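You operate a simulated robot arm through the tools that you are given. There is no shell and no other tool. Be economical: measure what you need, move in short steps, check, and stop when the job is done.

You are at the controls of a simulated robot arm. One attempt, no reset.

JOB
Put things in order on the work top of the tall shelf. At the end: the black marker is on the purple carton (marked "Bush"); the green driver stands where the blue brush stood; the teal dauber stands where the green driver stood; the blue brush stands on top of the silver housing; whatever was shut is shut again. Leave all else as you found it, and nothing knocked over.

Only the result counts: the job must be done as asked and must still hold three seconds after the hand-in. Knocking over, shifting, dropping, spilling or breaking anything else fails it.

ROBOT AND FRAMES
A 6-joint arm with a two-finger parallel gripper, fixed in place. Base frame: the origin is at the foot of the arm, x ahead of it, y to its left, z up; the work surface is at about z = 90. Units: cm, degrees, N and s.
With the tool pointing down near the work surface it reaches from about 24 to 64 cm from the base axis. Its first joint turns from -66.0 to 66.0 degrees. Payload 2.7 kg.
The TCP is the grasp point between the finger pads, 2.3 cm short of the fingertips. In the tool frame z runs along the fingers and y along their closing line. Largest opening 9.4 cm; finger width 3.8, thickness 1; the body of the gripper, 5.4 by 9.6 cm, starts 3.9 cm behind the TCP.
Orientation is that of the tool frame in the base frame, as a unit quaternion [w, x, y, z]. With the fingers straight down and closing along the base's y, the tool's x points along the base's -x, its y along +y and its z along -z.

CONTROLS
- The arm moves only by the tool jog_arm. Its argument "plan" is a list that holds one entry, the list of rows, each a list of 6 numbers: the shift along the tool's x, y, z in cm, then the turn, a rotation vector about the tool's x, y, z in degrees. In form: [[[tx, ty, tz, wx, wy, wz], ...]]. A call has 1 to 8 rows; each row is the pose to reach, as a shift and turn from the pose commanded when the call began, along the tool's axes at that moment. "grip" is the opening in per cent of the stroke, from 0 (shut) to 100 (fully open), set as the call begins (left out, the last holds). A row lasts 0.2 s, in which the tool goes at most 5 cm and 8.6 degrees; a call with a longer step from one row to the next is refused whole, and so is a gripper value outside its range. Where a pose cannot be reached the arm comes as near as it can. A force on the tool above 40 N (or 10 N above the force at the start of the call, whichever is more), or a blocked arm, ends the call early, and 0.2 s more pass. Each finger travels about 4.5 cm/s and halts on what it meets, pressing with about 34 N; the grip force reading is that of the motor and also rises with nothing between the fingers. The clock runs only during rows and for 0.2 s after the last one: add rows that repeat a pose to give the fingers time. It gives the time, the measured TCP pose, the force on the tool (base axes), the opening and the grip force at its end, in the units of the frame above (readings bear some noise), with the torque about the TCP (base axes, N m) and any sound that the robot's microphone picked up.
- Cameras (640 x 400 px; columns grow to the right, rows downward): "scene" is fixed at [8.13, -44.16, 139.68]; the picture's right is [0.69, -0.73, 0.00], its down [-0.47, -0.44, -0.76] and it looks along [0.55, 0.53, -0.65] (base axes); focal length 214 px, centre (320, 200). "wrist" rides on the gripper at [8.6, 1.6, -7.5] in the tool frame; the picture's right is [-0.18, 0.98, 0.00], its down [-0.58, -0.11, -0.81] and it looks along [-0.79, -0.15, 0.59] (tool axes); focal length 243 px, centre (320, 200).
- capture(camera): a new picture of that camera. The clock stands still meanwhile.
- pixel_to_xyz(camera, pixels): for up to 12 pixels [column, row] of the newest picture of that camera ("zoom" is the newest enlarged one), the place [x, y, z] in the base frame of the surface seen there, good to about 0.2 cm. The clock stands still meanwhile.
- zoom(camera, box): a new picture of the part [left, top, right, bottom] of that camera's present view, enlarged. The clock stands still meanwhile.
- hand_in(): hands the job in; it is judged then, once.

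Work in short steps. Measure before you move; look again where a grasp or a placing could have gone wrong, and mend it. You have 80 turns and 54 pictures in all, those below and enlarged ones among them. Open the gripper and draw the arm clear of the work before you hand the job in, unless the task says otherwise; then end with one line.

The tools are called by a JSON object that holds its "fn" and its "kwargs". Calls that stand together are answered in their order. jog_arm: Moves the arm, as the interface text tells. Its arguments: {"type":"object","properties":{"plan":{"type":"array"},"grip":{"type":"number"}},"required":["plan"]} The other tools are called the same way: capture (camera) takes a picture; pixel_to_xyz (camera, pixels) gives the place of the surface under pixels of a picture; zoom (camera, box) takes an enlarged picture of a part of a camera's view; hand_in () hands the job in.

At the start:

```text
time: 0.0
tcp_pos: [37.45, -9.98, 124.88]
tcp_rot: [0.0, 0.0, 1.0, 0.0]
wrist_force: [-0.4, -0.9, -0.9]
torque: [0.03, 0.02, -0.03]
gripper_width: 9.4
grip_force: 0.0
```

scene: 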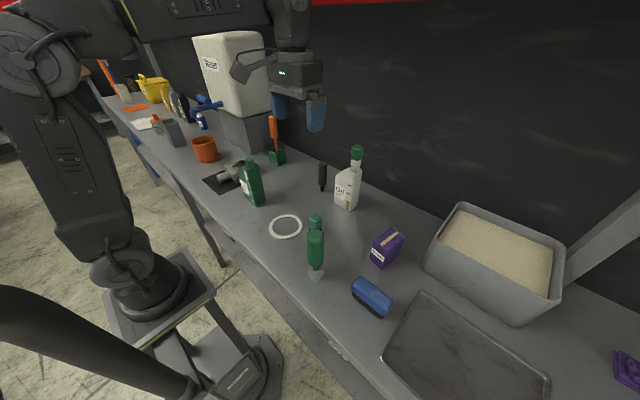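
wrist: 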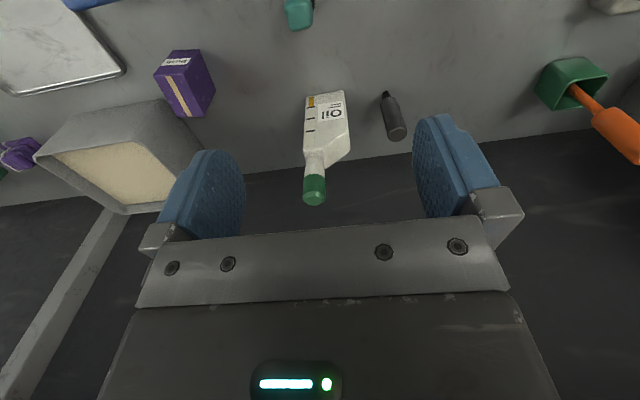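

The scene shows a marker near (323,178), a carton at (387,248), a blue brush at (372,297), a green driver or bottle at (316,250), and a housing at (228,175). I'll zoom in on these to identify them.

{"fn": "zoom", "kwargs": {"camera": "scene", "box": [260, 130, 440, 330]}}

{"fn": "zoom", "kwargs": {"camera": "scene", "box": [100, 60, 300, 220]}}

```text
2.00 times, centred on (350, 230) of scene
```

zoom: 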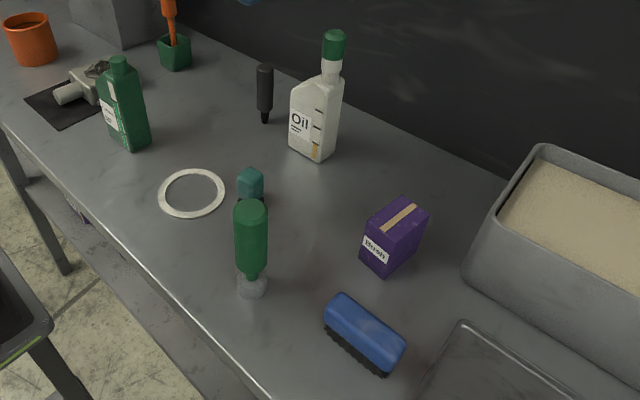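

```text
2.50 times, centred on (200, 140) of scene
```

zoom: 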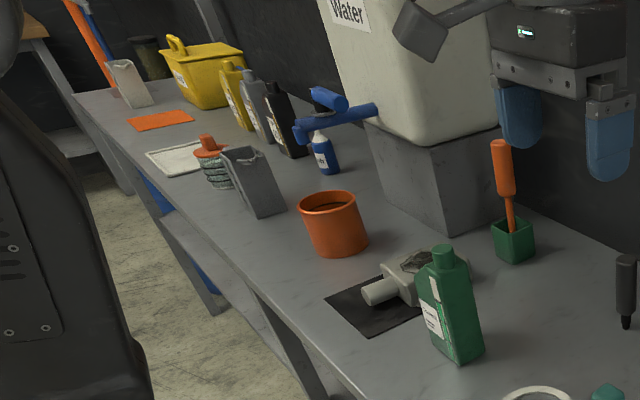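

I want a closer look at the silver housing, the green driver, the dauber, the brush and the marker.

{"fn": "zoom", "kwargs": {"camera": "scene", "box": [190, 140, 290, 215]}}

{"fn": "pixel_to_xyz", "kwargs": {"camera": "zoom", "pixels": [[245, 130], [270, 180], [180, 210], [220, 110], [320, 130], [140, 260], [270, 130], [225, 160], [370, 150], [400, 250]]}}

{"fn": "zoom", "kwargs": {"camera": "scene", "box": [280, 200, 410, 325]}}

```text
5.33 times, centred on (240, 178) of scene
```

zoom: 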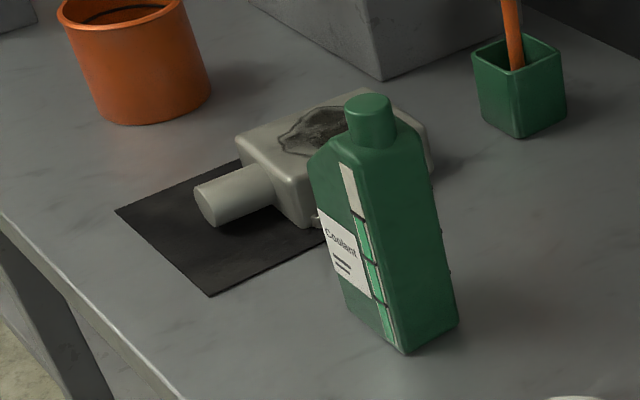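

```text
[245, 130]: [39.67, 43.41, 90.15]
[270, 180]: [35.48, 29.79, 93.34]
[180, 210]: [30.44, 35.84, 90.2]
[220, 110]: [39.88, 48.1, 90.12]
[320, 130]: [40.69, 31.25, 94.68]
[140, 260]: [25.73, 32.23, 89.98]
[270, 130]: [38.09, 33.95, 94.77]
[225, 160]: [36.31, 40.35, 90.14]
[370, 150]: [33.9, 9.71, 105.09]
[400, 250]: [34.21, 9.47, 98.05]
```

```text
3.20 times, centred on (345, 262) of scene
```

zoom: 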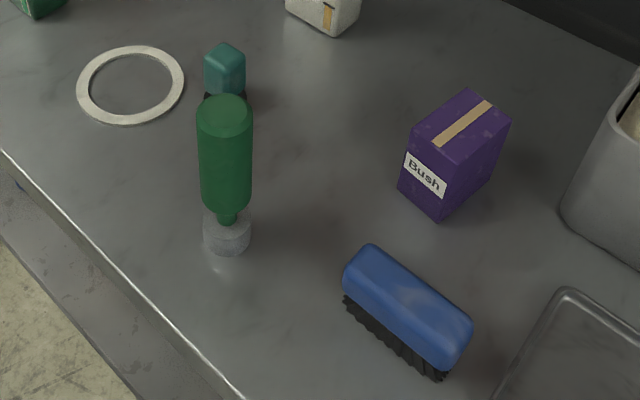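

Next I'll measure the driver, dauber, brush and carton in this last zoom. I'll take a wrist picture for a second angle.

{"fn": "pixel_to_xyz", "kwargs": {"camera": "zoom", "pixels": [[224, 103], [225, 160], [228, 235], [223, 52], [225, 75], [370, 260], [450, 325], [405, 310], [460, 120], [440, 150], [490, 115], [350, 275]]}}

{"fn": "zoom", "kwargs": {"camera": "wrist", "box": [140, 0, 460, 200]}}

```text
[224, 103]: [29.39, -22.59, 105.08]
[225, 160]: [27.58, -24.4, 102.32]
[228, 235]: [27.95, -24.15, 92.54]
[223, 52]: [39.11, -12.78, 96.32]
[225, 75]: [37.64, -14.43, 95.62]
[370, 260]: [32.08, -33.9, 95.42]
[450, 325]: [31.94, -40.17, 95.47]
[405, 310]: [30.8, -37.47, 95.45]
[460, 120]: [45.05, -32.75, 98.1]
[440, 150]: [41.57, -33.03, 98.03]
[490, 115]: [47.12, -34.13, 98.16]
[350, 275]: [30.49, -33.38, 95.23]
```

```text
2.00 times, centred on (300, 100) of wrist
```

zoom: 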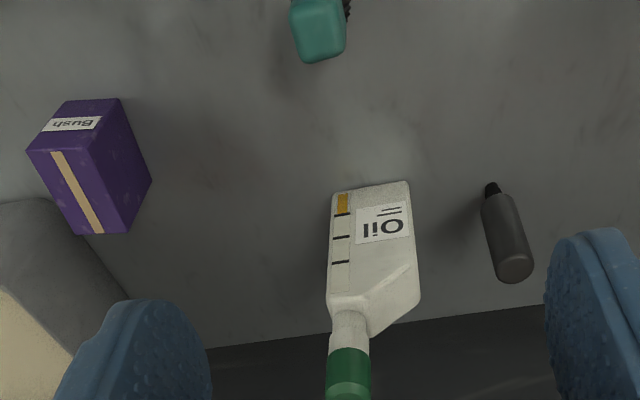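

Measured so far: brush top z≈95.4 around (31,-37), driver top 105 at about (29,-23), dauber top 96.3 at about (38.5,-13.5), carton top 98.1. I'll move the wrist back over the near-right area to see them from above.

{"fn": "jog_arm", "kwargs": {"plan": [[[1.9, -3, 1.4, 0, 0, 0], [3.8, -6, 2.8, 0, 0, 0], [5.7, -9, 4.2, 0, 0, 0], [7.6, -12, 5.6, 0, 0, 0], [9.4, -15, 6.9, 0, 0, 0]]]}}

{"fn": "capture", "kwargs": {"camera": "wrist"}}

```text
time: 1.2
tcp_pos: [28.1, -25.21, 117.99]
tcp_rot: [0.0, 0.0, 1.0, 0.001]
wrist_force: [0.0, -0.8, 0.1]
torque: [0.01, 0.02, -0.01]
gripper_width: 9.41
grip_force: 0.0
```

```text
46 pictures are left
```

wrist: 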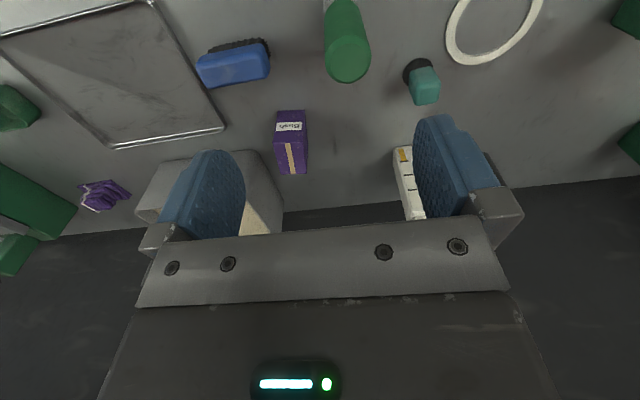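

Good view. I'll zoom on the brush, driver, carton and dauber and measure them.

{"fn": "zoom", "kwargs": {"camera": "wrist", "box": [180, 0, 480, 188]}}

{"fn": "pixel_to_xyz", "kwargs": {"camera": "wrist", "pixels": [[202, 58], [262, 48], [268, 75], [208, 84], [240, 66], [347, 58], [333, 60], [367, 55], [345, 10], [418, 75], [435, 72], [425, 100]]}}

{"fn": "pixel_to_xyz", "kwargs": {"camera": "wrist", "pixels": [[278, 113], [303, 112], [280, 172], [305, 171], [277, 140], [340, 45], [350, 80], [345, 36], [407, 66], [432, 60], [422, 90], [415, 61]]}}

```text
2.13 times, centred on (330, 94) of wrist
```

zoom: 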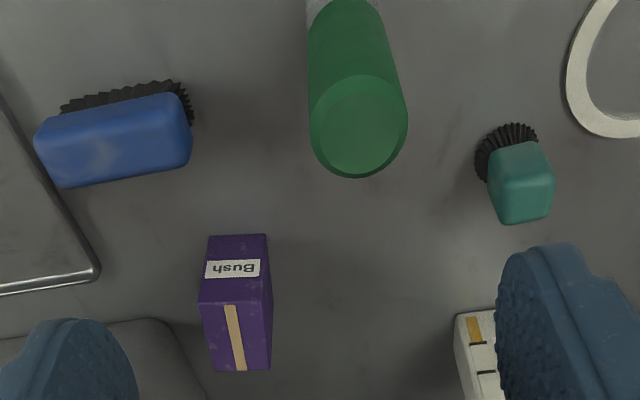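

```text
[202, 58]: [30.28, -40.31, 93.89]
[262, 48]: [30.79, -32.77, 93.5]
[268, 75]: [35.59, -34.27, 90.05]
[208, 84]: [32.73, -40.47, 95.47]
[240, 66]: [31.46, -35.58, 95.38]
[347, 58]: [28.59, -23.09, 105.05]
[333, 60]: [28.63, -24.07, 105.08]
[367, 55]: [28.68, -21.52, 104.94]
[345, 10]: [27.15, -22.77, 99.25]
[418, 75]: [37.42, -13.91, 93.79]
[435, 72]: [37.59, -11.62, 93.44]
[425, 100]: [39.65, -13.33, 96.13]
```

```text
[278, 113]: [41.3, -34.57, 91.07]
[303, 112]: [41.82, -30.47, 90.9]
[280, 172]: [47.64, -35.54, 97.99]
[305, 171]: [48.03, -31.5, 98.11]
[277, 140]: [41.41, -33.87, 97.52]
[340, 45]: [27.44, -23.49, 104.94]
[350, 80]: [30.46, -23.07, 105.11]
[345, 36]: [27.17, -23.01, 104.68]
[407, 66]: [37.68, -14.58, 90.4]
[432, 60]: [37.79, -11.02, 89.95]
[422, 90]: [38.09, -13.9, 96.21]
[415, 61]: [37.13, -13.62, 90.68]
```

Now the brush top, the dauber top and the carton corners, measured in the enlarged picture.

{"fn": "pixel_to_xyz", "kwargs": {"camera": "zoom", "pixels": [[60, 180], [120, 174], [182, 160], [45, 140], [100, 122], [178, 108], [40, 155], [190, 135], [70, 105], [150, 88], [110, 150], [185, 95]]}}

{"fn": "pixel_to_xyz", "kwargs": {"camera": "zoom", "pixels": [[500, 188], [547, 180], [505, 218], [548, 212], [525, 200], [520, 150], [205, 306], [262, 300], [215, 366], [268, 366], [206, 285], [268, 280]]}}

{"fn": "pixel_to_xyz", "kwargs": {"camera": "zoom", "pixels": [[360, 80], [360, 172], [314, 120], [404, 120], [325, 160], [395, 155], [330, 85], [395, 90], [318, 8], [480, 160], [510, 125], [536, 133]]}}

```text
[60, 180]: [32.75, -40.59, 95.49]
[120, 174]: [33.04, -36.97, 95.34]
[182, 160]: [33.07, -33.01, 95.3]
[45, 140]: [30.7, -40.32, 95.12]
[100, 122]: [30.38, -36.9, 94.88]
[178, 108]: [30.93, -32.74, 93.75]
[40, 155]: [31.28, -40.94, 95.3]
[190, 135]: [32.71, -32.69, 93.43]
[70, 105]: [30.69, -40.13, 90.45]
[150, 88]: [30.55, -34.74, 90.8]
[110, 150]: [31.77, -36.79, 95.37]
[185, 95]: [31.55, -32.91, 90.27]
```

```text
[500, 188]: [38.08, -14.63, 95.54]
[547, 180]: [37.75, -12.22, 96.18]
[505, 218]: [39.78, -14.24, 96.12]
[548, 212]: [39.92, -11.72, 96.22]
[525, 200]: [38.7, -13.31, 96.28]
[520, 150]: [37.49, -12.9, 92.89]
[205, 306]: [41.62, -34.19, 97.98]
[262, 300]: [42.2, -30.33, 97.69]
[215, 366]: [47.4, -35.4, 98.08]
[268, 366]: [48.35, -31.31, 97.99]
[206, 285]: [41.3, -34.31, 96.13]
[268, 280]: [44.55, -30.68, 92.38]
```

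```text
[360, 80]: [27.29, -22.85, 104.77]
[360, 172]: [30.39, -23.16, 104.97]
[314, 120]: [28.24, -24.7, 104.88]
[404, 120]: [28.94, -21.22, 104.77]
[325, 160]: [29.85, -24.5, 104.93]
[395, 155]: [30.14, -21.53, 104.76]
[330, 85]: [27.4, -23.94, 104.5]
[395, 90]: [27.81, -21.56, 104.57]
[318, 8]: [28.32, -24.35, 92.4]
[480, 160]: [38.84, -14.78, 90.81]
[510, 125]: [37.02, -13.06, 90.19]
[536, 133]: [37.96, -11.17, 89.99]
```

The brush is about 8.4 cm along y, centred at (31.9,-36.8). The driver axis is at (28.85,-23.0), diameter 3.6. The dauber is at about (38.8,-13.1), yawed about 13°. Next I'll move left at this height for a look at the marker, then go on to the housing.

{"fn": "jog_arm", "kwargs": {"plan": [[[0, 4.5, 0, 0, 0, 0], [0, 9, 0, 0, 0, 0], [0, 13.5, 0, 0, 0, 0], [0, 18, 0, 0, 0, 0], [0, 22, 0, 0, 0, 0]]]}}

{"fn": "capture", "kwargs": {"camera": "wrist"}}

{"fn": "jog_arm", "kwargs": {"plan": [[[0, 4.5, 0, 0, 0, 0], [0, 9, 0, 0, 0, 0], [0, 13.5, 0, 0, 0, 0], [0, 18, 0, 0, 0, 0], [0, 22.5, 0, 0, 0, 0], [0, 27, 0, 0, 0, 0], [0, 31, 0, 0, 0, 0]]]}}

{"fn": "capture", "kwargs": {"camera": "wrist"}}

```text
time: 2.4
tcp_pos: [28.06, -2.88, 117.91]
tcp_rot: [0.0, 0.0, 1.0, 0.001]
wrist_force: [-0.1, -0.6, 0.8]
torque: [0.01, 0.0, -0.01]
gripper_width: 9.42
grip_force: 0.0
```

```text
44 pictures are left
```

wrist: 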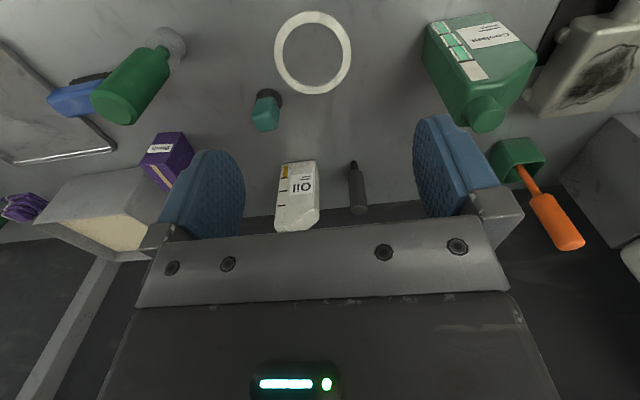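

```text
time: 4.0
tcp_pos: [28.0, 27.98, 117.84]
tcp_rot: [0.0, 0.001, 1.0, 0.0]
wrist_force: [-0.2, -0.2, 0.4]
torque: [0.0, 0.03, -0.01]
gripper_width: 9.43
grip_force: 0.1
```

```text
43 pictures are left
```

wrist: 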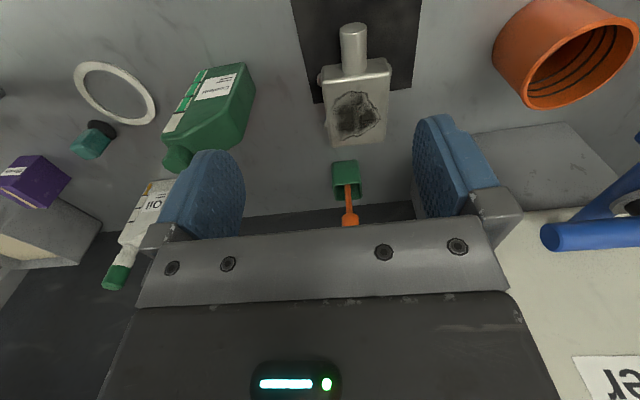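

The housing is at about (357,100) px. I'll zoom in and measure it and the dark patch on its top.

{"fn": "zoom", "kwargs": {"camera": "wrist", "box": [277, 0, 437, 160]}}

{"fn": "pixel_to_xyz", "kwargs": {"camera": "wrist", "pixels": [[322, 84], [388, 75], [330, 140], [385, 138], [325, 76], [388, 61], [332, 100], [380, 95], [355, 115], [350, 105], [360, 128], [355, 85]]}}

{"fn": "pixel_to_xyz", "kwargs": {"camera": "wrist", "pixels": [[352, 30], [355, 65], [347, 168], [349, 205], [240, 80], [180, 155], [250, 90], [333, 165], [358, 165], [510, 140], [570, 103], [500, 40]]}}

```text
2.50 times, centred on (357, 80) of wrist
```

zoom: 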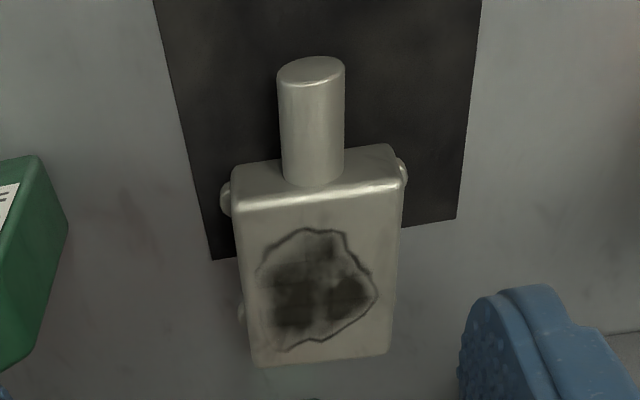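

```text
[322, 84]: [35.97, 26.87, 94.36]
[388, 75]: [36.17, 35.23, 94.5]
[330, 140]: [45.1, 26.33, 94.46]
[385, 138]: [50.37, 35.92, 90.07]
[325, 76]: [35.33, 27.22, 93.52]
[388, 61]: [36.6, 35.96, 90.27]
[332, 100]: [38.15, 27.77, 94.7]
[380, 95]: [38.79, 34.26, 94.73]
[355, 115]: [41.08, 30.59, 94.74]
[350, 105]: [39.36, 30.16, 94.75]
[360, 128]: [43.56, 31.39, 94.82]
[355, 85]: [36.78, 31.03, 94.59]
```

```text
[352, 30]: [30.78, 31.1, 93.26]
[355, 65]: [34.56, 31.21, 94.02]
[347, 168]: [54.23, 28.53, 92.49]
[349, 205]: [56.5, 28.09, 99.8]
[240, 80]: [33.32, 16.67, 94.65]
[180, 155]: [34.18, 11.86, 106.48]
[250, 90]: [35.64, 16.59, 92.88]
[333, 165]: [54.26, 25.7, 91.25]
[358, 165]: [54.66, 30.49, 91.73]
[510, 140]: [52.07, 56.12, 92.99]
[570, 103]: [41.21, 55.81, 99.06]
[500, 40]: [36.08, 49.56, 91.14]
```

The housing top is flat at z≈94.75, spanning x 36–45 and y 26.5–35, and the dark patch is only surface texture. I'll go back right at this height toward the brush, turning the tool so it closes along x.

{"fn": "jog_arm", "kwargs": {"plan": [[[0, -4.6, 0, 0, 0, 0], [0, -9.2, 0, 0, 0, 0], [0, -13.8, 0, 0, 0, 0], [0, -18.4, 0, 0, 0, 0], [0, -23, 0, 0, 0, 0], [0, -27.6, 0, 0, 0, 0], [0, -32.2, 0, 0, 0, 0], [0, -36.8, 0, 0, 0, 0]]]}}

{"fn": "jog_arm", "kwargs": {"plan": [[[-0.5, -3.5, 0, 0, 0, 8], [-1, -7, 0, 0, 0, 16], [-1.5, -10.5, 0, 0, 0, 24], [-2, -14, 0, 0, 0, 32], [-2.5, -17.5, 0, 0, 0, 40], [-3, -21, 0, 0, 0, 48], [-3.5, -24.5, 0, 0, 0, 56], [-3.9, -28, 0, 0, 0, 64]]]}}

{"fn": "jog_arm", "kwargs": {"plan": [[[0, 0, 2, 0, 0, 8], [0, 0, 4, 0, 0, 16], [0, 0, 6, 0, 0, 24], [0, 0, 8, 0, 0, 28], [0, 0, 8, 0, 0, 28]]]}}

{"fn": "capture", "kwargs": {"camera": "wrist"}}

{"fn": "capture", "kwargs": {"camera": "scene"}}

```text
time: 5.8
tcp_pos: [28.21, -9.04, 118.2]
tcp_rot: [0.0, 0.0, 1.0, 0.0]
wrist_force: [-0.8, -0.2, -0.2]
torque: [-0.01, -0.03, -0.03]
gripper_width: 9.4
grip_force: 0.0
```

```text
time: 7.6
tcp_pos: [32.09, -36.81, 117.86]
tcp_rot: [0.0, 0.531, 0.847, 0.0]
wrist_force: [-0.9, -0.7, -0.1]
torque: [0.03, 0.02, -0.02]
gripper_width: 9.43
grip_force: 0.0
```

```text
time: 8.8
tcp_pos: [31.88, -36.84, 109.76]
tcp_rot: [0.0, 0.719, 0.695, 0.001]
wrist_force: [0.3, -0.1, -0.5]
torque: [-0.02, -0.01, 0.01]
gripper_width: 9.43
grip_force: 0.1
```

```text
41 pictures are left
```

wrist: 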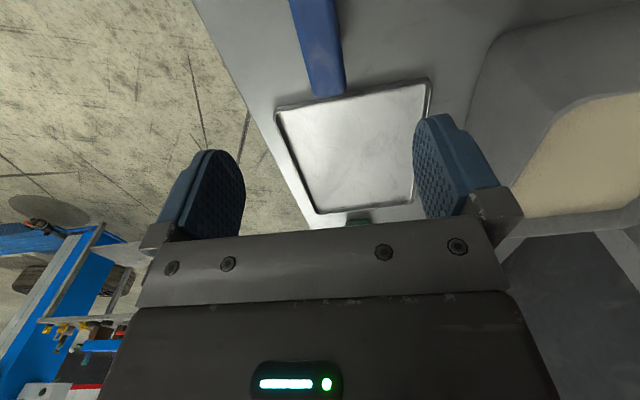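

```text
40 pictures are left
```

scene: 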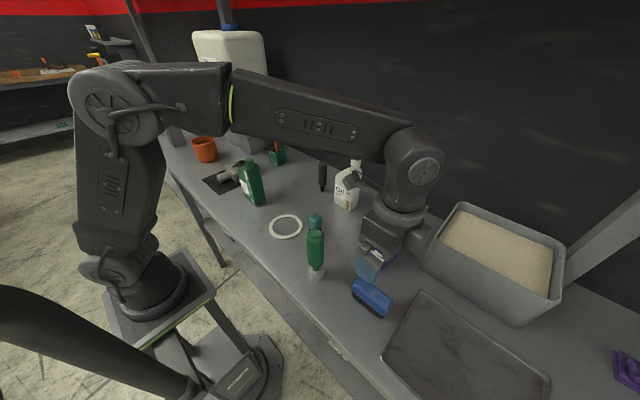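

The brush is at (318,50) px in the wrist view. I'll measure its edges to check the centring before going down.

{"fn": "pixel_to_xyz", "kwargs": {"camera": "wrist", "pixels": [[294, 10], [335, 10], [303, 45], [338, 45], [312, 80], [342, 80], [310, 30], [300, 10], [330, 80], [318, 94], [345, 93], [320, 60]]}}

```text
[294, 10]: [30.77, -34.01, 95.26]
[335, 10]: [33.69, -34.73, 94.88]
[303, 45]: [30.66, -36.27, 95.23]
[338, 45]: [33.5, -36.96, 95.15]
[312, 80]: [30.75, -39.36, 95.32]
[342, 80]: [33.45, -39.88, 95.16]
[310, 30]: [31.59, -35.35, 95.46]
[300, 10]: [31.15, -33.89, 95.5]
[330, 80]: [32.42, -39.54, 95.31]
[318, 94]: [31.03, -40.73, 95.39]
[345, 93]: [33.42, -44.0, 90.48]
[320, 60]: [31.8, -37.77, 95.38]
```

The brush spans x 30.5–33.7, so its centre is x≈32.1. I'll go down to z≈94.

{"fn": "jog_arm", "kwargs": {"plan": [[[0, 0.2, 4, 0, 0, 0], [0, 0.2, 8, 0, 0, 0], [0, 0.2, 11.5, 0, 0, 0], [0, 0.2, 14, 0, 0, 0], [0, 0.2, 15.8, 0, 0, 0], [0, 0.2, 15.8, 0, 0, 0]]]}}

{"fn": "capture", "kwargs": {"camera": "scene"}}

```text
time: 10.2
tcp_pos: [32.06, -36.83, 94.11]
tcp_rot: [0.001, 0.719, 0.695, 0.001]
wrist_force: [0.8, 0.2, 0.7]
torque: [-0.05, 0.0, -0.03]
gripper_width: 9.43
grip_force: 0.1
```

```text
39 pictures are left
```

scene: 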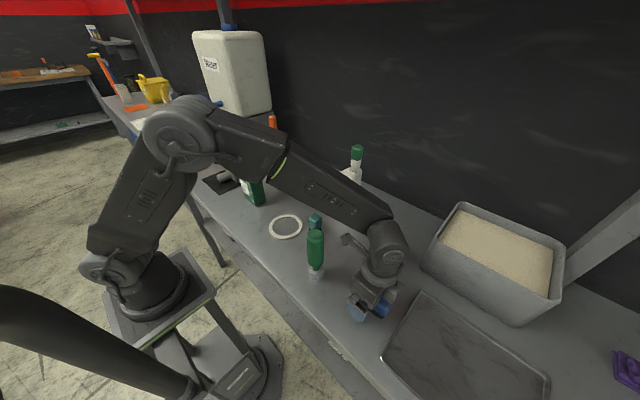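

The fingers straddle the brush with no contact. I'll close them.

{"fn": "jog_arm", "kwargs": {"plan": [[[0, 0, 0, 0, 0, 0], [0, 0, 0, 0, 0, 0], [0, 0, 0, 0, 0, 0], [0, 0, 0, 0, 0, 0], [0, 0, 0, 0, 0, 0], [0, 0, 0, 0, 0, 0]]], "grip": 0}}

```text
time: 11.6
tcp_pos: [32.21, -36.86, 94.22]
tcp_rot: [0.0, 0.72, 0.694, 0.0]
wrist_force: [-0.2, -0.2, 0.7]
torque: [0.03, 0.02, 0.01]
gripper_width: 3.36
grip_force: 34.3
```

The brush is held at 3.36 cm. I'll lift straight up to z≈118.

{"fn": "jog_arm", "kwargs": {"plan": [[[0, 0, -2, 0, 0, 0], [0, 0, -6, 0, 0, 0], [0, 0, -10, 0, 0, 0], [0, 0, -14, 0, 0, 0], [0, 0, -18, 0, 0, 0], [0, 0, -22, 0, 0, 0], [0, 0, -24, 0, 0, 0]]]}}

{"fn": "capture", "kwargs": {"camera": "scene"}}

```text
time: 13.2
tcp_pos: [32.12, -36.72, 118.04]
tcp_rot: [0.0, 0.719, 0.695, 0.0]
wrist_force: [0.0, -0.3, 0.1]
torque: [0.0, 0.03, 0.0]
gripper_width: 0.01
grip_force: 33.8
```

```text
38 pictures are left
```

scene: 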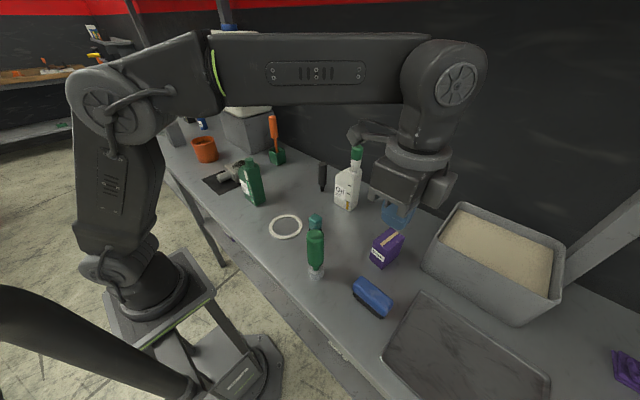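

The opening reads 0.01, so the brush slipped out and seems to have stayed in place at (372,297) px. I'll look closer and measure the block's height.

{"fn": "zoom", "kwargs": {"camera": "scene", "box": [330, 260, 420, 330]}}

{"fn": "pixel_to_xyz", "kwargs": {"camera": "zoom", "pixels": [[200, 130], [180, 180], [165, 200], [165, 225], [250, 245], [240, 270], [300, 300], [330, 325], [400, 310], [420, 250], [300, 200], [230, 130]]}}

```text
5.71 times, centred on (375, 295) of scene
```

zoom: 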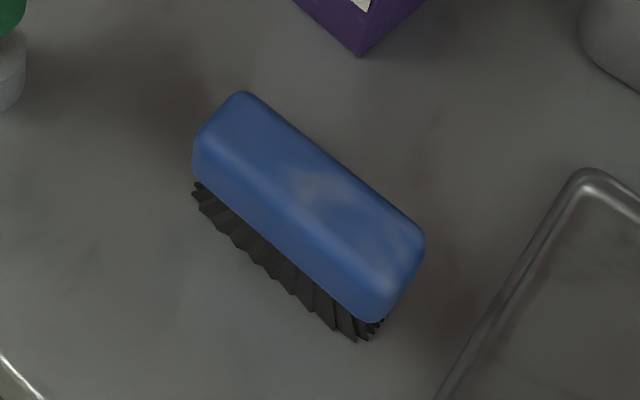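

```text
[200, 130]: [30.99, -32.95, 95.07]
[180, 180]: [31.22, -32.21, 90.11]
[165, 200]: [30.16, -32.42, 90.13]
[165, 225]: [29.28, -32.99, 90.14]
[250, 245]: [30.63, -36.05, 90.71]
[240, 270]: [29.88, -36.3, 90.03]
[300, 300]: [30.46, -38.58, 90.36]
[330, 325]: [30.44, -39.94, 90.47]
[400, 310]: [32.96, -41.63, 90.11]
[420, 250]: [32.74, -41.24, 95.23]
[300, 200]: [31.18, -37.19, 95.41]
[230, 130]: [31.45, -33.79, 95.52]
```

The brush is still in place. I'll regrip lower, at z≈93.2, lift slowly and watch the force.

{"fn": "jog_arm", "kwargs": {"plan": [[[0, 0, 4, 0, 0, 0], [0, 0, 8, 0, 0, 0], [0, 0, 11, 0, 0, 0], [0, 0, 11, 0, 0, 0], [0, 0, 15, 0, 0, 0], [0, 0, 19, 0, 0, 0], [0, 0, 22, 0, 0, 0], [0, 0, 22, 0, 0, 0]]], "grip": 100}}

{"fn": "jog_arm", "kwargs": {"plan": [[[0, 0, 1.5, 0, 0, 0], [0, 0, 2.8, 0, 0, 0], [0, 0, 2.8, 0, 0, 0]]]}}

{"fn": "jog_arm", "kwargs": {"plan": [[[0, 0, 0, 0, 0, 0], [0, 0, 0, 0, 0, 0], [0, 0, 0, 0, 0, 0], [0, 0, 0, 0, 0, 0], [0, 0, 0, 0, 0, 0], [0, 0, 0, 0, 0, 0], [0, 0, 0, 0, 0, 0]]], "grip": 0}}

{"fn": "jog_arm", "kwargs": {"plan": [[[0, 0, -0.2, 0, 0, 0], [0, 0, -0.5, 0, 0, 0], [0, 0, -0.8, 0, 0, 0], [0, 0, -1.1, 0, 0, 0]]]}}

{"fn": "zoom", "kwargs": {"camera": "scene", "box": [320, 240, 440, 330]}}

```text
time: 15.0
tcp_pos: [32.3, -36.7, 96.12]
tcp_rot: [0.0, 0.719, 0.695, 0.0]
wrist_force: [-0.1, 0.0, 1.1]
torque: [0.04, -0.03, -0.02]
gripper_width: 9.42
grip_force: 0.1
```

```text
time: 15.8
tcp_pos: [32.19, -36.83, 93.33]
tcp_rot: [-0.001, 0.719, 0.695, 0.001]
wrist_force: [0.0, 0.2, 0.3]
torque: [0.02, 0.01, 0.0]
gripper_width: 9.4
grip_force: 0.0
```

```text
time: 17.4
tcp_pos: [32.21, -36.66, 93.21]
tcp_rot: [0.0, 0.719, 0.695, 0.0]
wrist_force: [-0.2, 0.6, 0.9]
torque: [0.0, 0.01, -0.01]
gripper_width: 3.36
grip_force: 33.6
```

```text
time: 18.4
tcp_pos: [32.1, -36.84, 94.44]
tcp_rot: [0.0, 0.719, 0.695, -0.001]
wrist_force: [-0.5, 0.0, -1.0]
torque: [0.03, 0.03, 0.0]
gripper_width: 3.36
grip_force: 33.7
```

```text
4.44 times, centred on (380, 285) of scene
```

zoom: 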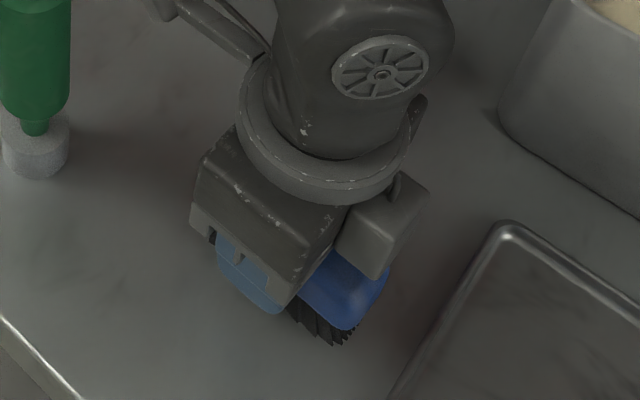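

I need to know whether the brush rose with the tool, so I'll measure the visible blue end at about (350,310) px.

{"fn": "pixel_to_xyz", "kwargs": {"camera": "zoom", "pixels": [[340, 280], [350, 295], [320, 275], [365, 290], [345, 325], [318, 320]]}}

{"fn": "jog_arm", "kwargs": {"plan": [[[0, 0, -0.3, 0, 0, 0], [0, 0, -0.7, 0, 0, 0], [0, 0, -1.1, 0, 0, 0], [0, 0, -1.5, 0, 0, 0]]]}}

{"fn": "zoom", "kwargs": {"camera": "scene", "box": [320, 240, 440, 330]}}

```text
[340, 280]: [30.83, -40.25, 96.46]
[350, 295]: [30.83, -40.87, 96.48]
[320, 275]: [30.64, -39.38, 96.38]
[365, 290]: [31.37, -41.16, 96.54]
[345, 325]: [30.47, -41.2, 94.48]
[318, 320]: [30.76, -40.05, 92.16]
```

```text
time: 19.4
tcp_pos: [32.02, -36.84, 95.96]
tcp_rot: [0.0, 0.72, 0.694, 0.0]
wrist_force: [0.0, -0.1, -0.9]
torque: [0.01, 0.05, 0.0]
gripper_width: 3.35
grip_force: 33.8
```

```text
4.44 times, centred on (380, 285) of scene
```

zoom: 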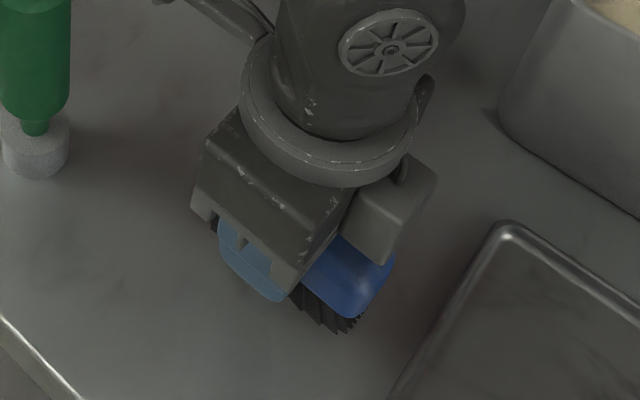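

The brush top rose with the tool, so the grip holds with a slow lift. I'll keep lifting gently.

{"fn": "jog_arm", "kwargs": {"plan": [[[0, 0, -0.5, 0, 0, 0], [0, 0, -1.2, 0, 0, 0], [0, 0, -2.2, 0, 0, 0], [0, 0, -3.4, 0, 0, 0], [0, 0, -4.6, 0, 0, 0], [0, 0, -5.8, 0, 0, 0], [0, 0, -6.6, 0, 0, 0], [0, 0, -7, 0, 0, 0]]]}}

{"fn": "jog_arm", "kwargs": {"plan": [[[0, 0, -0.6, 0, 0, 0], [0, 0, -1.6, 0, 0, 0], [0, 0, -3.1, 0, 0, 0], [0, 0, -5.1, 0, 0, 0], [0, 0, -7.1, 0, 0, 0], [0, 0, -8.6, 0, 0, 0], [0, 0, -9.6, 0, 0, 0], [0, 0, -10, 0, 0, 0]]]}}

{"fn": "zoom", "kwargs": {"camera": "scene", "box": [320, 150, 480, 330]}}

```text
time: 21.2
tcp_pos: [32.07, -36.81, 102.95]
tcp_rot: [-0.001, 0.719, 0.695, 0.0]
wrist_force: [-0.4, 0.0, -1.2]
torque: [-0.01, 0.02, 0.01]
gripper_width: 3.32
grip_force: 34.0
```

```text
time: 23.0
tcp_pos: [32.06, -36.71, 112.89]
tcp_rot: [0.001, 0.719, 0.695, 0.001]
wrist_force: [0.2, 0.6, -0.7]
torque: [0.0, -0.01, -0.02]
gripper_width: 3.34
grip_force: 34.0
```

```text
2.22 times, centred on (400, 240) of scene
```

zoom: 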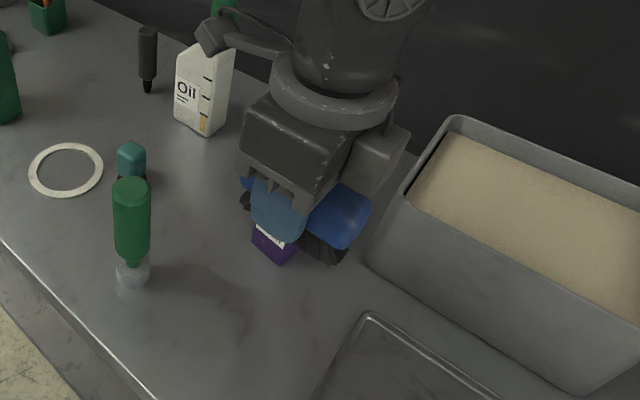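

The brush is held clear. I'll carry it gently left and turn the tool back by 92° on the way.

{"fn": "jog_arm", "kwargs": {"plan": [[[0.7, 0, 0, 0, 0, -2], [2.2, 0, 0, 0, 0, -7], [5, 0, 0, 0, 0, -14], [8.2, 0, 0, 0, 0, -21], [11.8, 0, 0, 0, 0, -28], [15, 0, 0, 0, 0, -35], [17.8, 0, 0, 0, 0, -41], [20, 0, 0, 0, 0, -46]]]}}

{"fn": "jog_arm", "kwargs": {"plan": [[[0.8, 0.8, 0, 0, 0, -2], [2.2, 2.1, 0, 0, 0, -7], [4.4, 4.2, 0, 0, 0, -14], [6.8, 6.6, 0, 0, 0, -21], [9.2, 8.9, 0, 0, 0, -28], [11.5, 11.1, 0, 0, 0, -35], [13.3, 12.9, 0, 0, 0, -41], [14.4, 13.9, 0, 0, 0, -46]]]}}

```text
time: 24.8
tcp_pos: [32.86, -16.83, 113.2]
tcp_rot: [0.0, 0.39, 0.921, -0.001]
wrist_force: [-0.5, 0.2, -1.2]
torque: [0.0, 0.04, 0.04]
gripper_width: 3.36
grip_force: 34.0
```

```text
time: 26.6
tcp_pos: [32.55, 3.29, 112.9]
tcp_rot: [0.0, -0.001, 1.0, 0.0]
wrist_force: [0.7, 0.9, -1.2]
torque: [-0.01, 0.01, -0.01]
gripper_width: 3.34
grip_force: 34.3
```

Still held at 3.34. I'll carry on to above the housing at (40.6, 30.8).

{"fn": "jog_arm", "kwargs": {"plan": [[[0, 0.8, 0, 0, 0, 0], [0, 2.2, 0, 0, 0, 0], [0, 4.4, 0, 0, 0, 0], [0, 7, 0, 0, 0, 0], [0, 9.6, 0, 0, 0, 0], [0, 11.8, 0, 0, 0, 0], [0, 13.2, 0, 0, 0, 0], [0, 14, 0, 0, 0, 0]]]}}

{"fn": "jog_arm", "kwargs": {"plan": [[[-0.4, 0.8, 0, 0, 0, 0], [-1.2, 2.2, 0, 0, 0, 0], [-2.4, 4.4, 0, 0, 0, 0], [-3.8, 7, 0, 0, 0, 0], [-5.3, 9.6, 0, 0, 0, 0], [-6.6, 11.8, 0, 0, 0, 0], [-7.5, 13, 0, 0, 0, 0], [-8, 13.5, 0, 0, 0, 0]]]}}

{"fn": "capture", "kwargs": {"camera": "scene"}}

{"fn": "capture", "kwargs": {"camera": "wrist"}}

```text
time: 28.4
tcp_pos: [32.75, 17.25, 112.88]
tcp_rot: [0.0, 0.0, 1.0, 0.0]
wrist_force: [0.4, 0.6, -0.8]
torque: [0.02, 0.0, -0.02]
gripper_width: 3.37
grip_force: 34.1
```

```text
time: 30.2
tcp_pos: [40.88, 30.65, 112.93]
tcp_rot: [0.0, -0.001, 1.0, -0.001]
wrist_force: [-0.4, 1.0, -1.0]
torque: [0.0, 0.0, -0.02]
gripper_width: 3.35
grip_force: 34.6
```

```text
33 pictures are left
```

scene: 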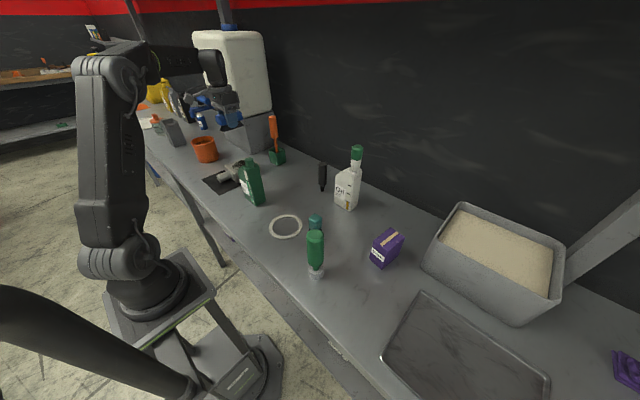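

```text
32 pictures are left
```

wrist: 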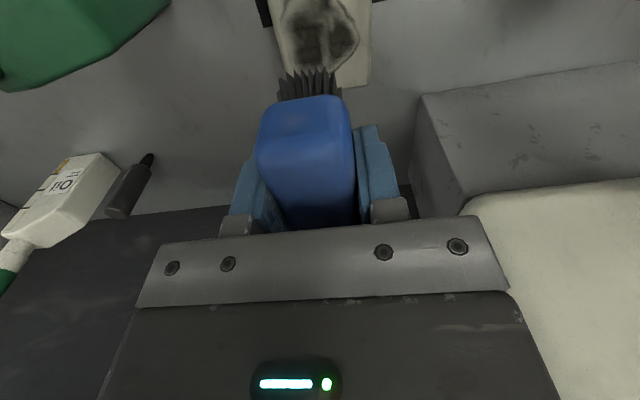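

I'll measure the held brush's offset from the TCP, and the wall of the block next to it.

{"fn": "pixel_to_xyz", "kwargs": {"camera": "wrist", "pixels": [[270, 105], [345, 102], [305, 130], [262, 155], [350, 150], [320, 215], [310, 80], [290, 90], [430, 100], [540, 85], [420, 190], [480, 200]]}}

```text
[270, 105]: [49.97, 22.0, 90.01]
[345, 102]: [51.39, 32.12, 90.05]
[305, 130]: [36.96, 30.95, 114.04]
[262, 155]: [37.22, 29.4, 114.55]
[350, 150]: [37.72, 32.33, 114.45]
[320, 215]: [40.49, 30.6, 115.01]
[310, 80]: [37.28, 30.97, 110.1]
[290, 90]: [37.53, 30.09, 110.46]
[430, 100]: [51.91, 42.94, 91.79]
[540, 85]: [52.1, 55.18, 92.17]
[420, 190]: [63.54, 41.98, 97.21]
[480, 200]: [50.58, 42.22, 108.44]
```

The brush bottom is about 3.25 cm below the TCP, so contact should come at TCP z≈98.0. I'll lower it gently.

{"fn": "jog_arm", "kwargs": {"plan": [[[0.1, 0, 0.6, 0, 0, 0], [0.2, 0, 2, 0, 0, 0], [0.3, 0, 4, 0, 0, 0], [0.3, 0, 6.2, 0, 0, 0], [0.3, 0, 8.4, 0, 0, 0], [0.3, 0, 10.4, 0, 0, 0], [0.3, 0, 11.8, 0, 0, 0], [0.3, 0, 12.6, 0, 0, 0]]]}}

{"fn": "jog_arm", "kwargs": {"plan": [[[0, 0, 0.4, 0, 0, 0], [0, 0, 0.9, 0, 0, 0], [0, 0, 1.3, 0, 0, 0], [0, 0, 1.7, 0, 0, 0], [0, 0, 2, 0, 0, 0], [0, 0, 2.2, 0, 0, 0], [0, 0, 2.2, 0, 0, 0]]]}}

{"fn": "zoom", "kwargs": {"camera": "scene", "box": [180, 120, 300, 215]}}

{"fn": "capture", "kwargs": {"camera": "wrist"}}

```text
time: 32.0
tcp_pos: [40.54, 30.77, 100.32]
tcp_rot: [0.0, -0.001, 1.0, 0.001]
wrist_force: [-0.1, -0.4, -0.8]
torque: [-0.02, -0.01, -0.02]
gripper_width: 3.36
grip_force: 34.1
```

```text
time: 33.6
tcp_pos: [40.43, 30.66, 98.16]
tcp_rot: [0.001, 0.0, 1.0, 0.0]
wrist_force: [-1.1, 0.2, -0.5]
torque: [-0.03, 0.03, 0.02]
gripper_width: 3.38
grip_force: 34.1
```

```text
4.21 times, centred on (240, 168) of scene
```

zoom: 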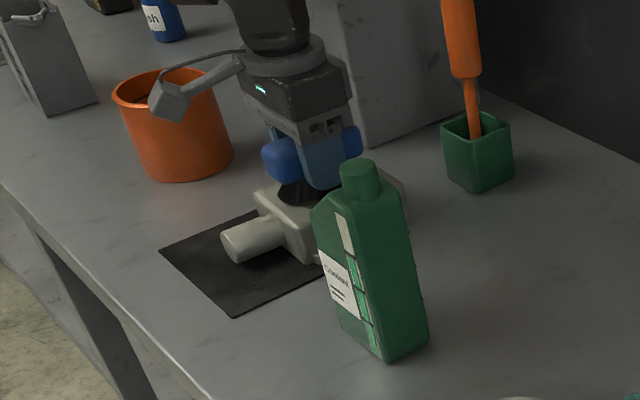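

```text
30 pictures are left
```

wrist: 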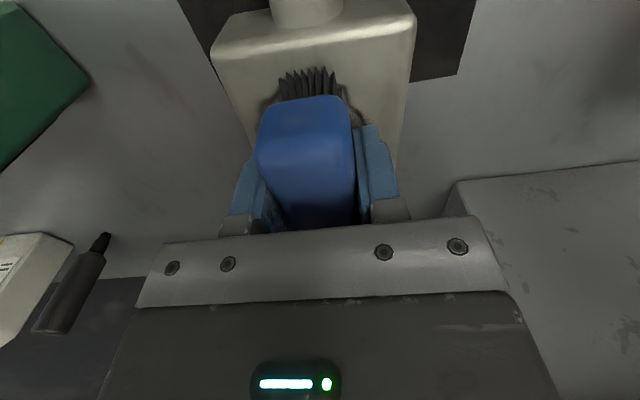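

It's centred over the housing and about to touch. I'll lower in tiny steps until the force changes.

{"fn": "jog_arm", "kwargs": {"plan": [[[0, 0, 0.1, 0, 0, 0], [0, 0, 0.1, 0, 0, 0]]]}}

{"fn": "jog_arm", "kwargs": {"plan": [[[0, 0, 0.1, 0, 0, 0], [0, 0, 0.1, 0, 0, 0]]]}}

```text
time: 34.2
tcp_pos: [40.51, 30.8, 98.09]
tcp_rot: [0.0, 0.0, 1.0, 0.0]
wrist_force: [0.1, 0.2, -1.0]
torque: [-0.01, 0.02, 0.04]
gripper_width: 3.36
grip_force: 34.5
```

```text
time: 34.8
tcp_pos: [40.53, 30.78, 97.97]
tcp_rot: [0.0, 0.0, 1.0, 0.0]
wrist_force: [-0.3, -0.8, -1.5]
torque: [0.04, 0.01, -0.02]
gripper_width: 3.35
grip_force: 34.2
```

{"fn": "jog_arm", "kwargs": {"plan": [[[0, 0, 0.1, 0, 0, 0], [0, 0, 0.1, 0, 0, 0]]]}}

{"fn": "jog_arm", "kwargs": {"plan": [[[0, 0, 0.1, 0, 0, 0], [0, 0, 0.1, 0, 0, 0]]]}}

```text
time: 35.4
tcp_pos: [40.49, 30.63, 97.98]
tcp_rot: [0.001, 0.0, 1.0, 0.001]
wrist_force: [-0.9, 0.9, 3.4]
torque: [0.01, 0.21, -0.05]
gripper_width: 3.34
grip_force: 34.2
```

```text
time: 36.0
tcp_pos: [40.47, 30.63, 97.8]
tcp_rot: [0.002, 0.0, 1.0, 0.0]
wrist_force: [-4.4, -0.3, 18.3]
torque: [-0.11, 0.64, 0.01]
gripper_width: 3.36
grip_force: 34.1
```

Contact at 18 N. I'll ease back 0.12 cm, then open and withdraw upward.

{"fn": "jog_arm", "kwargs": {"plan": [[[0, 0, -0.12, 0, 0, 0], [0, 0, -0.12, 0, 0, 0]]]}}

{"fn": "jog_arm", "kwargs": {"plan": [[[0, 0, 0, 0, 0, 0], [0, 0, 0, 0, 0, 0], [0, 0, 0, 0, 0, 0], [0, 0, 0, 0, 0, 0]]], "grip": 90}}

{"fn": "jog_arm", "kwargs": {"plan": [[[0, 0, -2, 0, 0, 0], [0, 0, -5, 0, 0, 0], [0, 0, -9, 0, 0, 0], [0, 0, -13, 0, 0, 0], [0, 0, -17, 0, 0, 0], [0, 0, -20, 0, 0, 0]]]}}

{"fn": "capture", "kwargs": {"camera": "wrist"}}

{"fn": "zoom", "kwargs": {"camera": "scene", "box": [180, 120, 300, 215]}}

```text
time: 36.6
tcp_pos: [40.46, 30.79, 97.82]
tcp_rot: [0.001, 0.0, 1.0, -0.001]
wrist_force: [-0.5, -0.4, 12.9]
torque: [-0.03, 0.2, 0.04]
gripper_width: 3.35
grip_force: 33.7
```

```text
time: 37.6
tcp_pos: [40.52, 30.72, 97.78]
tcp_rot: [0.0, 0.0, 1.0, 0.0]
wrist_force: [-0.1, 0.0, 0.4]
torque: [0.03, 0.02, 0.0]
gripper_width: 8.47
grip_force: 0.0
```

```text
time: 39.0
tcp_pos: [40.43, 30.76, 117.79]
tcp_rot: [-0.001, 0.0, 1.0, 0.0]
wrist_force: [0.1, 0.9, 0.5]
torque: [-0.01, 0.0, -0.02]
gripper_width: 8.46
grip_force: 0.1
```

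```text
29 pictures are left
```

wrist: 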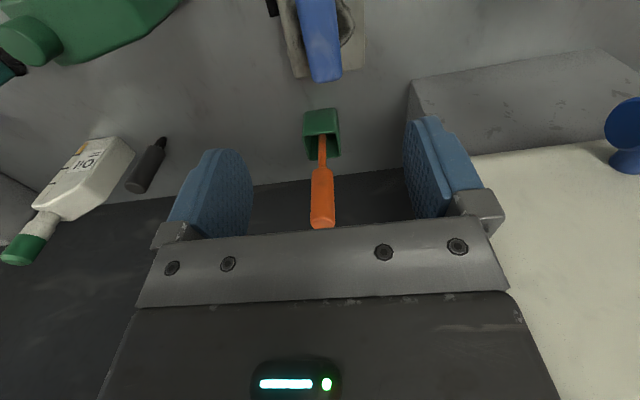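

```text
4.21 times, centred on (240, 168) of scene
```

zoom: 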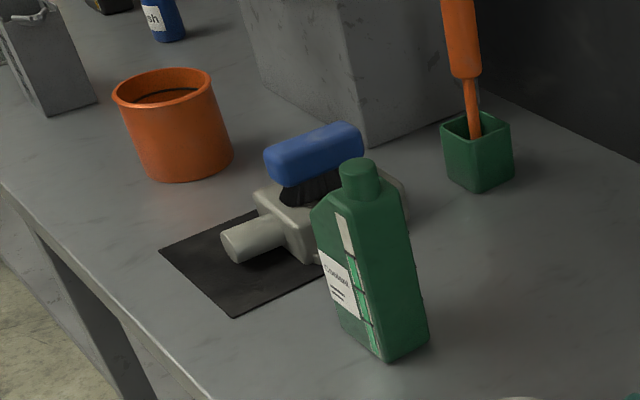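

The brush is standing on the housing. Next is the driver, so I'll move above it at (28.85,-23.0), open fully and look at its base.

{"fn": "jog_arm", "kwargs": {"plan": [[[1, -4.4, 0, 0, 0, 0], [2, -8.8, 0, 0, 0, 0], [3, -13.2, 0, 0, 0, 0], [4, -17.6, 0, 0, 0, 0], [5, -22, 0, 0, 0, 0], [6, -26.4, 0, 0, 0, 0]]], "grip": 100}}

{"fn": "jog_arm", "kwargs": {"plan": [[[1, -4.6, 0, 0, 0, 0], [2, -9.2, 0, 0, 0, 0], [3, -13.8, 0, 0, 0, 0], [4, -18.4, 0, 0, 0, 0], [5, -23, 0, 0, 0, 0], [5.6, -27.4, 0, 0, 0, 0], [5.6, -27.4, 0, 0, 0, 0]]]}}

{"fn": "zoom", "kwargs": {"camera": "scene", "box": [280, 200, 360, 290]}}

{"fn": "capture", "kwargs": {"camera": "wrist"}}

```text
time: 40.4
tcp_pos: [34.57, 4.11, 117.98]
tcp_rot: [0.0, 0.0, 1.0, 0.001]
wrist_force: [-0.1, -0.9, 0.8]
torque: [0.02, 0.01, -0.02]
gripper_width: 9.41
grip_force: 0.0
```

```text
time: 42.0
tcp_pos: [29.0, -23.15, 118.14]
tcp_rot: [0.001, 0.0, 1.0, 0.001]
wrist_force: [-0.8, -0.3, 1.1]
torque: [0.02, 0.0, 0.04]
gripper_width: 9.42
grip_force: 0.0
```

```text
4.44 times, centred on (320, 245) of scene
```

zoom: 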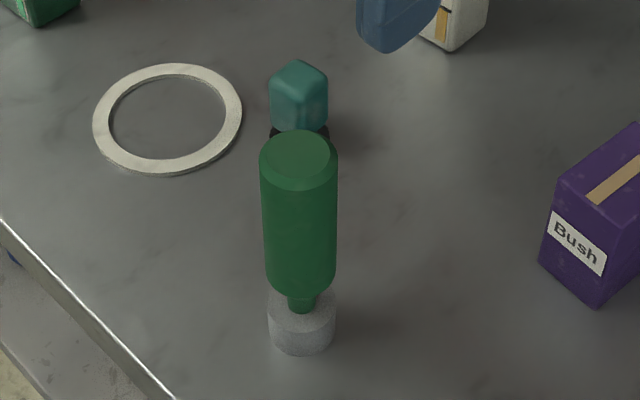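

```text
26 pictures are left
```

wrist: 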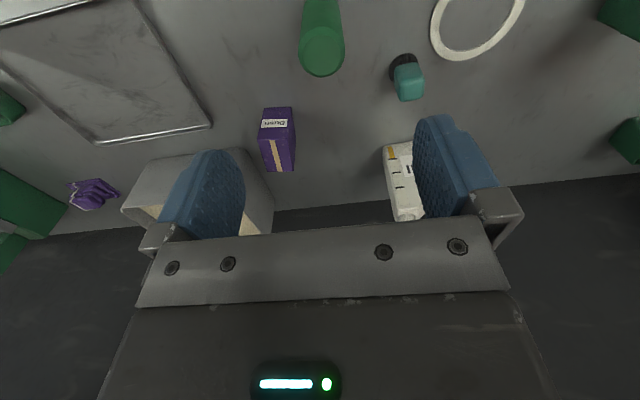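

The driver is under the tool with clear space around it. I'll go down to z≈102, which keeps the palm above the handle top at 105.

{"fn": "jog_arm", "kwargs": {"plan": [[[0, 0.1, 4, 0, 0, 0], [0, 0.1, 8, 0, 0, 0], [0, 0.1, 11, 0, 0, 0], [0, 0.1, 13.5, 0, 0, 0], [0, 0.1, 15.2, 0, 0, 0], [0, 0.1, 16, 0, 0, 0], [0, 0.1, 16, 0, 0, 0]]]}}

{"fn": "jog_arm", "kwargs": {"plan": [[[0, 0, 0, 0, 0, 0], [0, 0, 0, 0, 0, 0], [0, 0, 0, 0, 0, 0], [0, 0, 0, 0, 0, 0], [0, 0, 0, 0, 0, 0], [0, 0, 0, 0, 0, 0], [0, 0, 0, 0, 0, 0]]], "grip": 0}}

{"fn": "jog_arm", "kwargs": {"plan": [[[0, 0, -0.3, 0, 0, 0], [0, 0, -0.8, 0, 0, 0], [0, 0, -1.4, 0, 0, 0], [0, 0, -2, 0, 0, 0], [0, 0, -2.6, 0, 0, 0], [0, 0, -3, 0, 0, 0]]]}}

{"fn": "zoom", "kwargs": {"camera": "scene", "box": [260, 190, 380, 290]}}

```text
time: 43.6
tcp_pos: [28.93, -23.0, 101.88]
tcp_rot: [-0.001, -0.001, 1.0, 0.0]
wrist_force: [-0.1, -0.8, -0.6]
torque: [0.02, 0.0, -0.01]
gripper_width: 9.42
grip_force: 0.2
```

```text
time: 45.2
tcp_pos: [29.04, -23.07, 101.91]
tcp_rot: [0.0, 0.001, 1.0, 0.0]
wrist_force: [-0.1, -1.3, -0.1]
torque: [-0.11, 0.02, 0.0]
gripper_width: 3.72
grip_force: 34.4
```

```text
time: 46.6
tcp_pos: [29.06, -22.89, 104.82]
tcp_rot: [0.0, 0.0, 1.0, 0.0]
wrist_force: [0.1, -0.7, -2.2]
torque: [-0.07, -0.05, 0.0]
gripper_width: 3.68
grip_force: 34.2
```

```text
4.00 times, centred on (320, 240) of scene
```

zoom: 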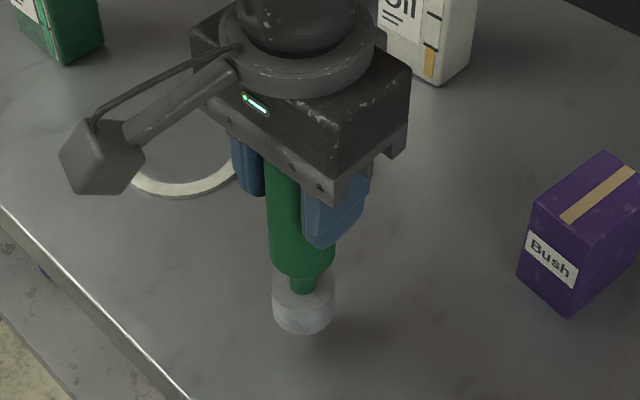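

The whole driver lifted, with width 3.7. I'll carry it gently to the brush's former spot at (32.0,-36.75).

{"fn": "jog_arm", "kwargs": {"plan": [[[-0.1, -0.6, 0, 0, 0, 0], [-0.5, -2, 0, 0, 0, 0], [-1, -4.3, 0, 0, 0, 0], [-1.6, -7, 0, 0, 0, 0], [-2.2, -9.7, 0, 0, 0, 0], [-2.7, -12, 0, 0, 0, 0], [-3, -13.2, 0, 0, 0, 0], [-3.1, -13.75, 0, 0, 0, 0]]]}}

{"fn": "jog_arm", "kwargs": {"plan": [[[0, 0, 0.4, 0, 0, 0], [0, 0, 1, 0, 0, 0], [0, 0, 1.6, 0, 0, 0], [0, 0, 2.1, 0, 0, 0], [0, 0, 2.5, 0, 0, 0], [0, 0, 2.7, 0, 0, 0], [0, 0, 2.7, 0, 0, 0]]]}}

{"fn": "zoom", "kwargs": {"camera": "scene", "box": [310, 220, 430, 320]}}

```text
time: 48.4
tcp_pos: [32.11, -36.8, 104.83]
tcp_rot: [0.0, 0.001, 1.0, 0.001]
wrist_force: [-0.5, 0.3, -1.8]
torque: [-0.02, 0.0, 0.03]
gripper_width: 3.71
grip_force: 34.3
```

```text
time: 50.0
tcp_pos: [31.91, -36.59, 102.14]
tcp_rot: [0.0, 0.0, 1.0, 0.0]
wrist_force: [0.5, -0.4, -2.2]
torque: [0.0, 0.02, 0.02]
gripper_width: 3.71
grip_force: 34.2
```

```text
4.00 times, centred on (370, 270) of scene
```

zoom: 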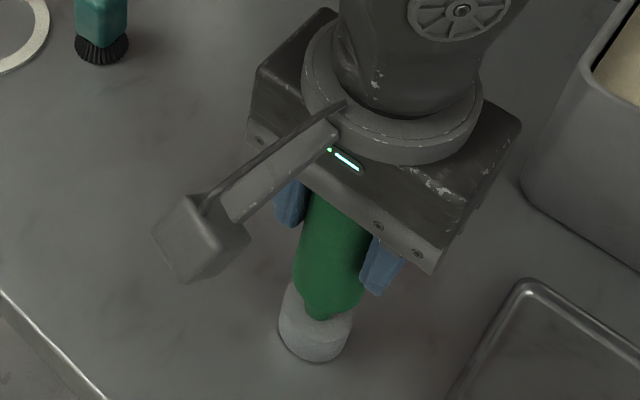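

Just above the surface now. I'll lower in fine steps until it touches.

{"fn": "jog_arm", "kwargs": {"plan": [[[0, 0, 0.1, 0, 0, 0], [0, 0, 0.15, 0, 0, 0], [0, 0, 0.15, 0, 0, 0]]]}}

{"fn": "jog_arm", "kwargs": {"plan": [[[0, 0, 0.1, 0, 0, 0], [0, 0, 0.1, 0, 0, 0]]]}}

{"fn": "jog_arm", "kwargs": {"plan": [[[0, 0, 0.06, 0, 0, 0], [0, 0, 0.06, 0, 0, 0]]]}}

```text
time: 50.8
tcp_pos: [31.83, -36.77, 102.0]
tcp_rot: [0.0, 0.001, 1.0, 0.0]
wrist_force: [-0.3, 0.3, -2.3]
torque: [0.02, -0.02, 0.0]
gripper_width: 3.72
grip_force: 33.7
```

```text
time: 51.4
tcp_pos: [31.86, -36.78, 101.91]
tcp_rot: [0.0, -0.001, 1.0, 0.0]
wrist_force: [-0.4, -0.2, 1.5]
torque: [0.06, 0.05, 0.03]
gripper_width: 3.69
grip_force: 33.9
```

```text
time: 52.0
tcp_pos: [31.96, -36.67, 101.94]
tcp_rot: [0.0, 0.0, 1.0, -0.001]
wrist_force: [-6.4, -1.0, 10.3]
torque: [0.1, 0.5, 0.06]
gripper_width: 3.7
grip_force: 34.0
```

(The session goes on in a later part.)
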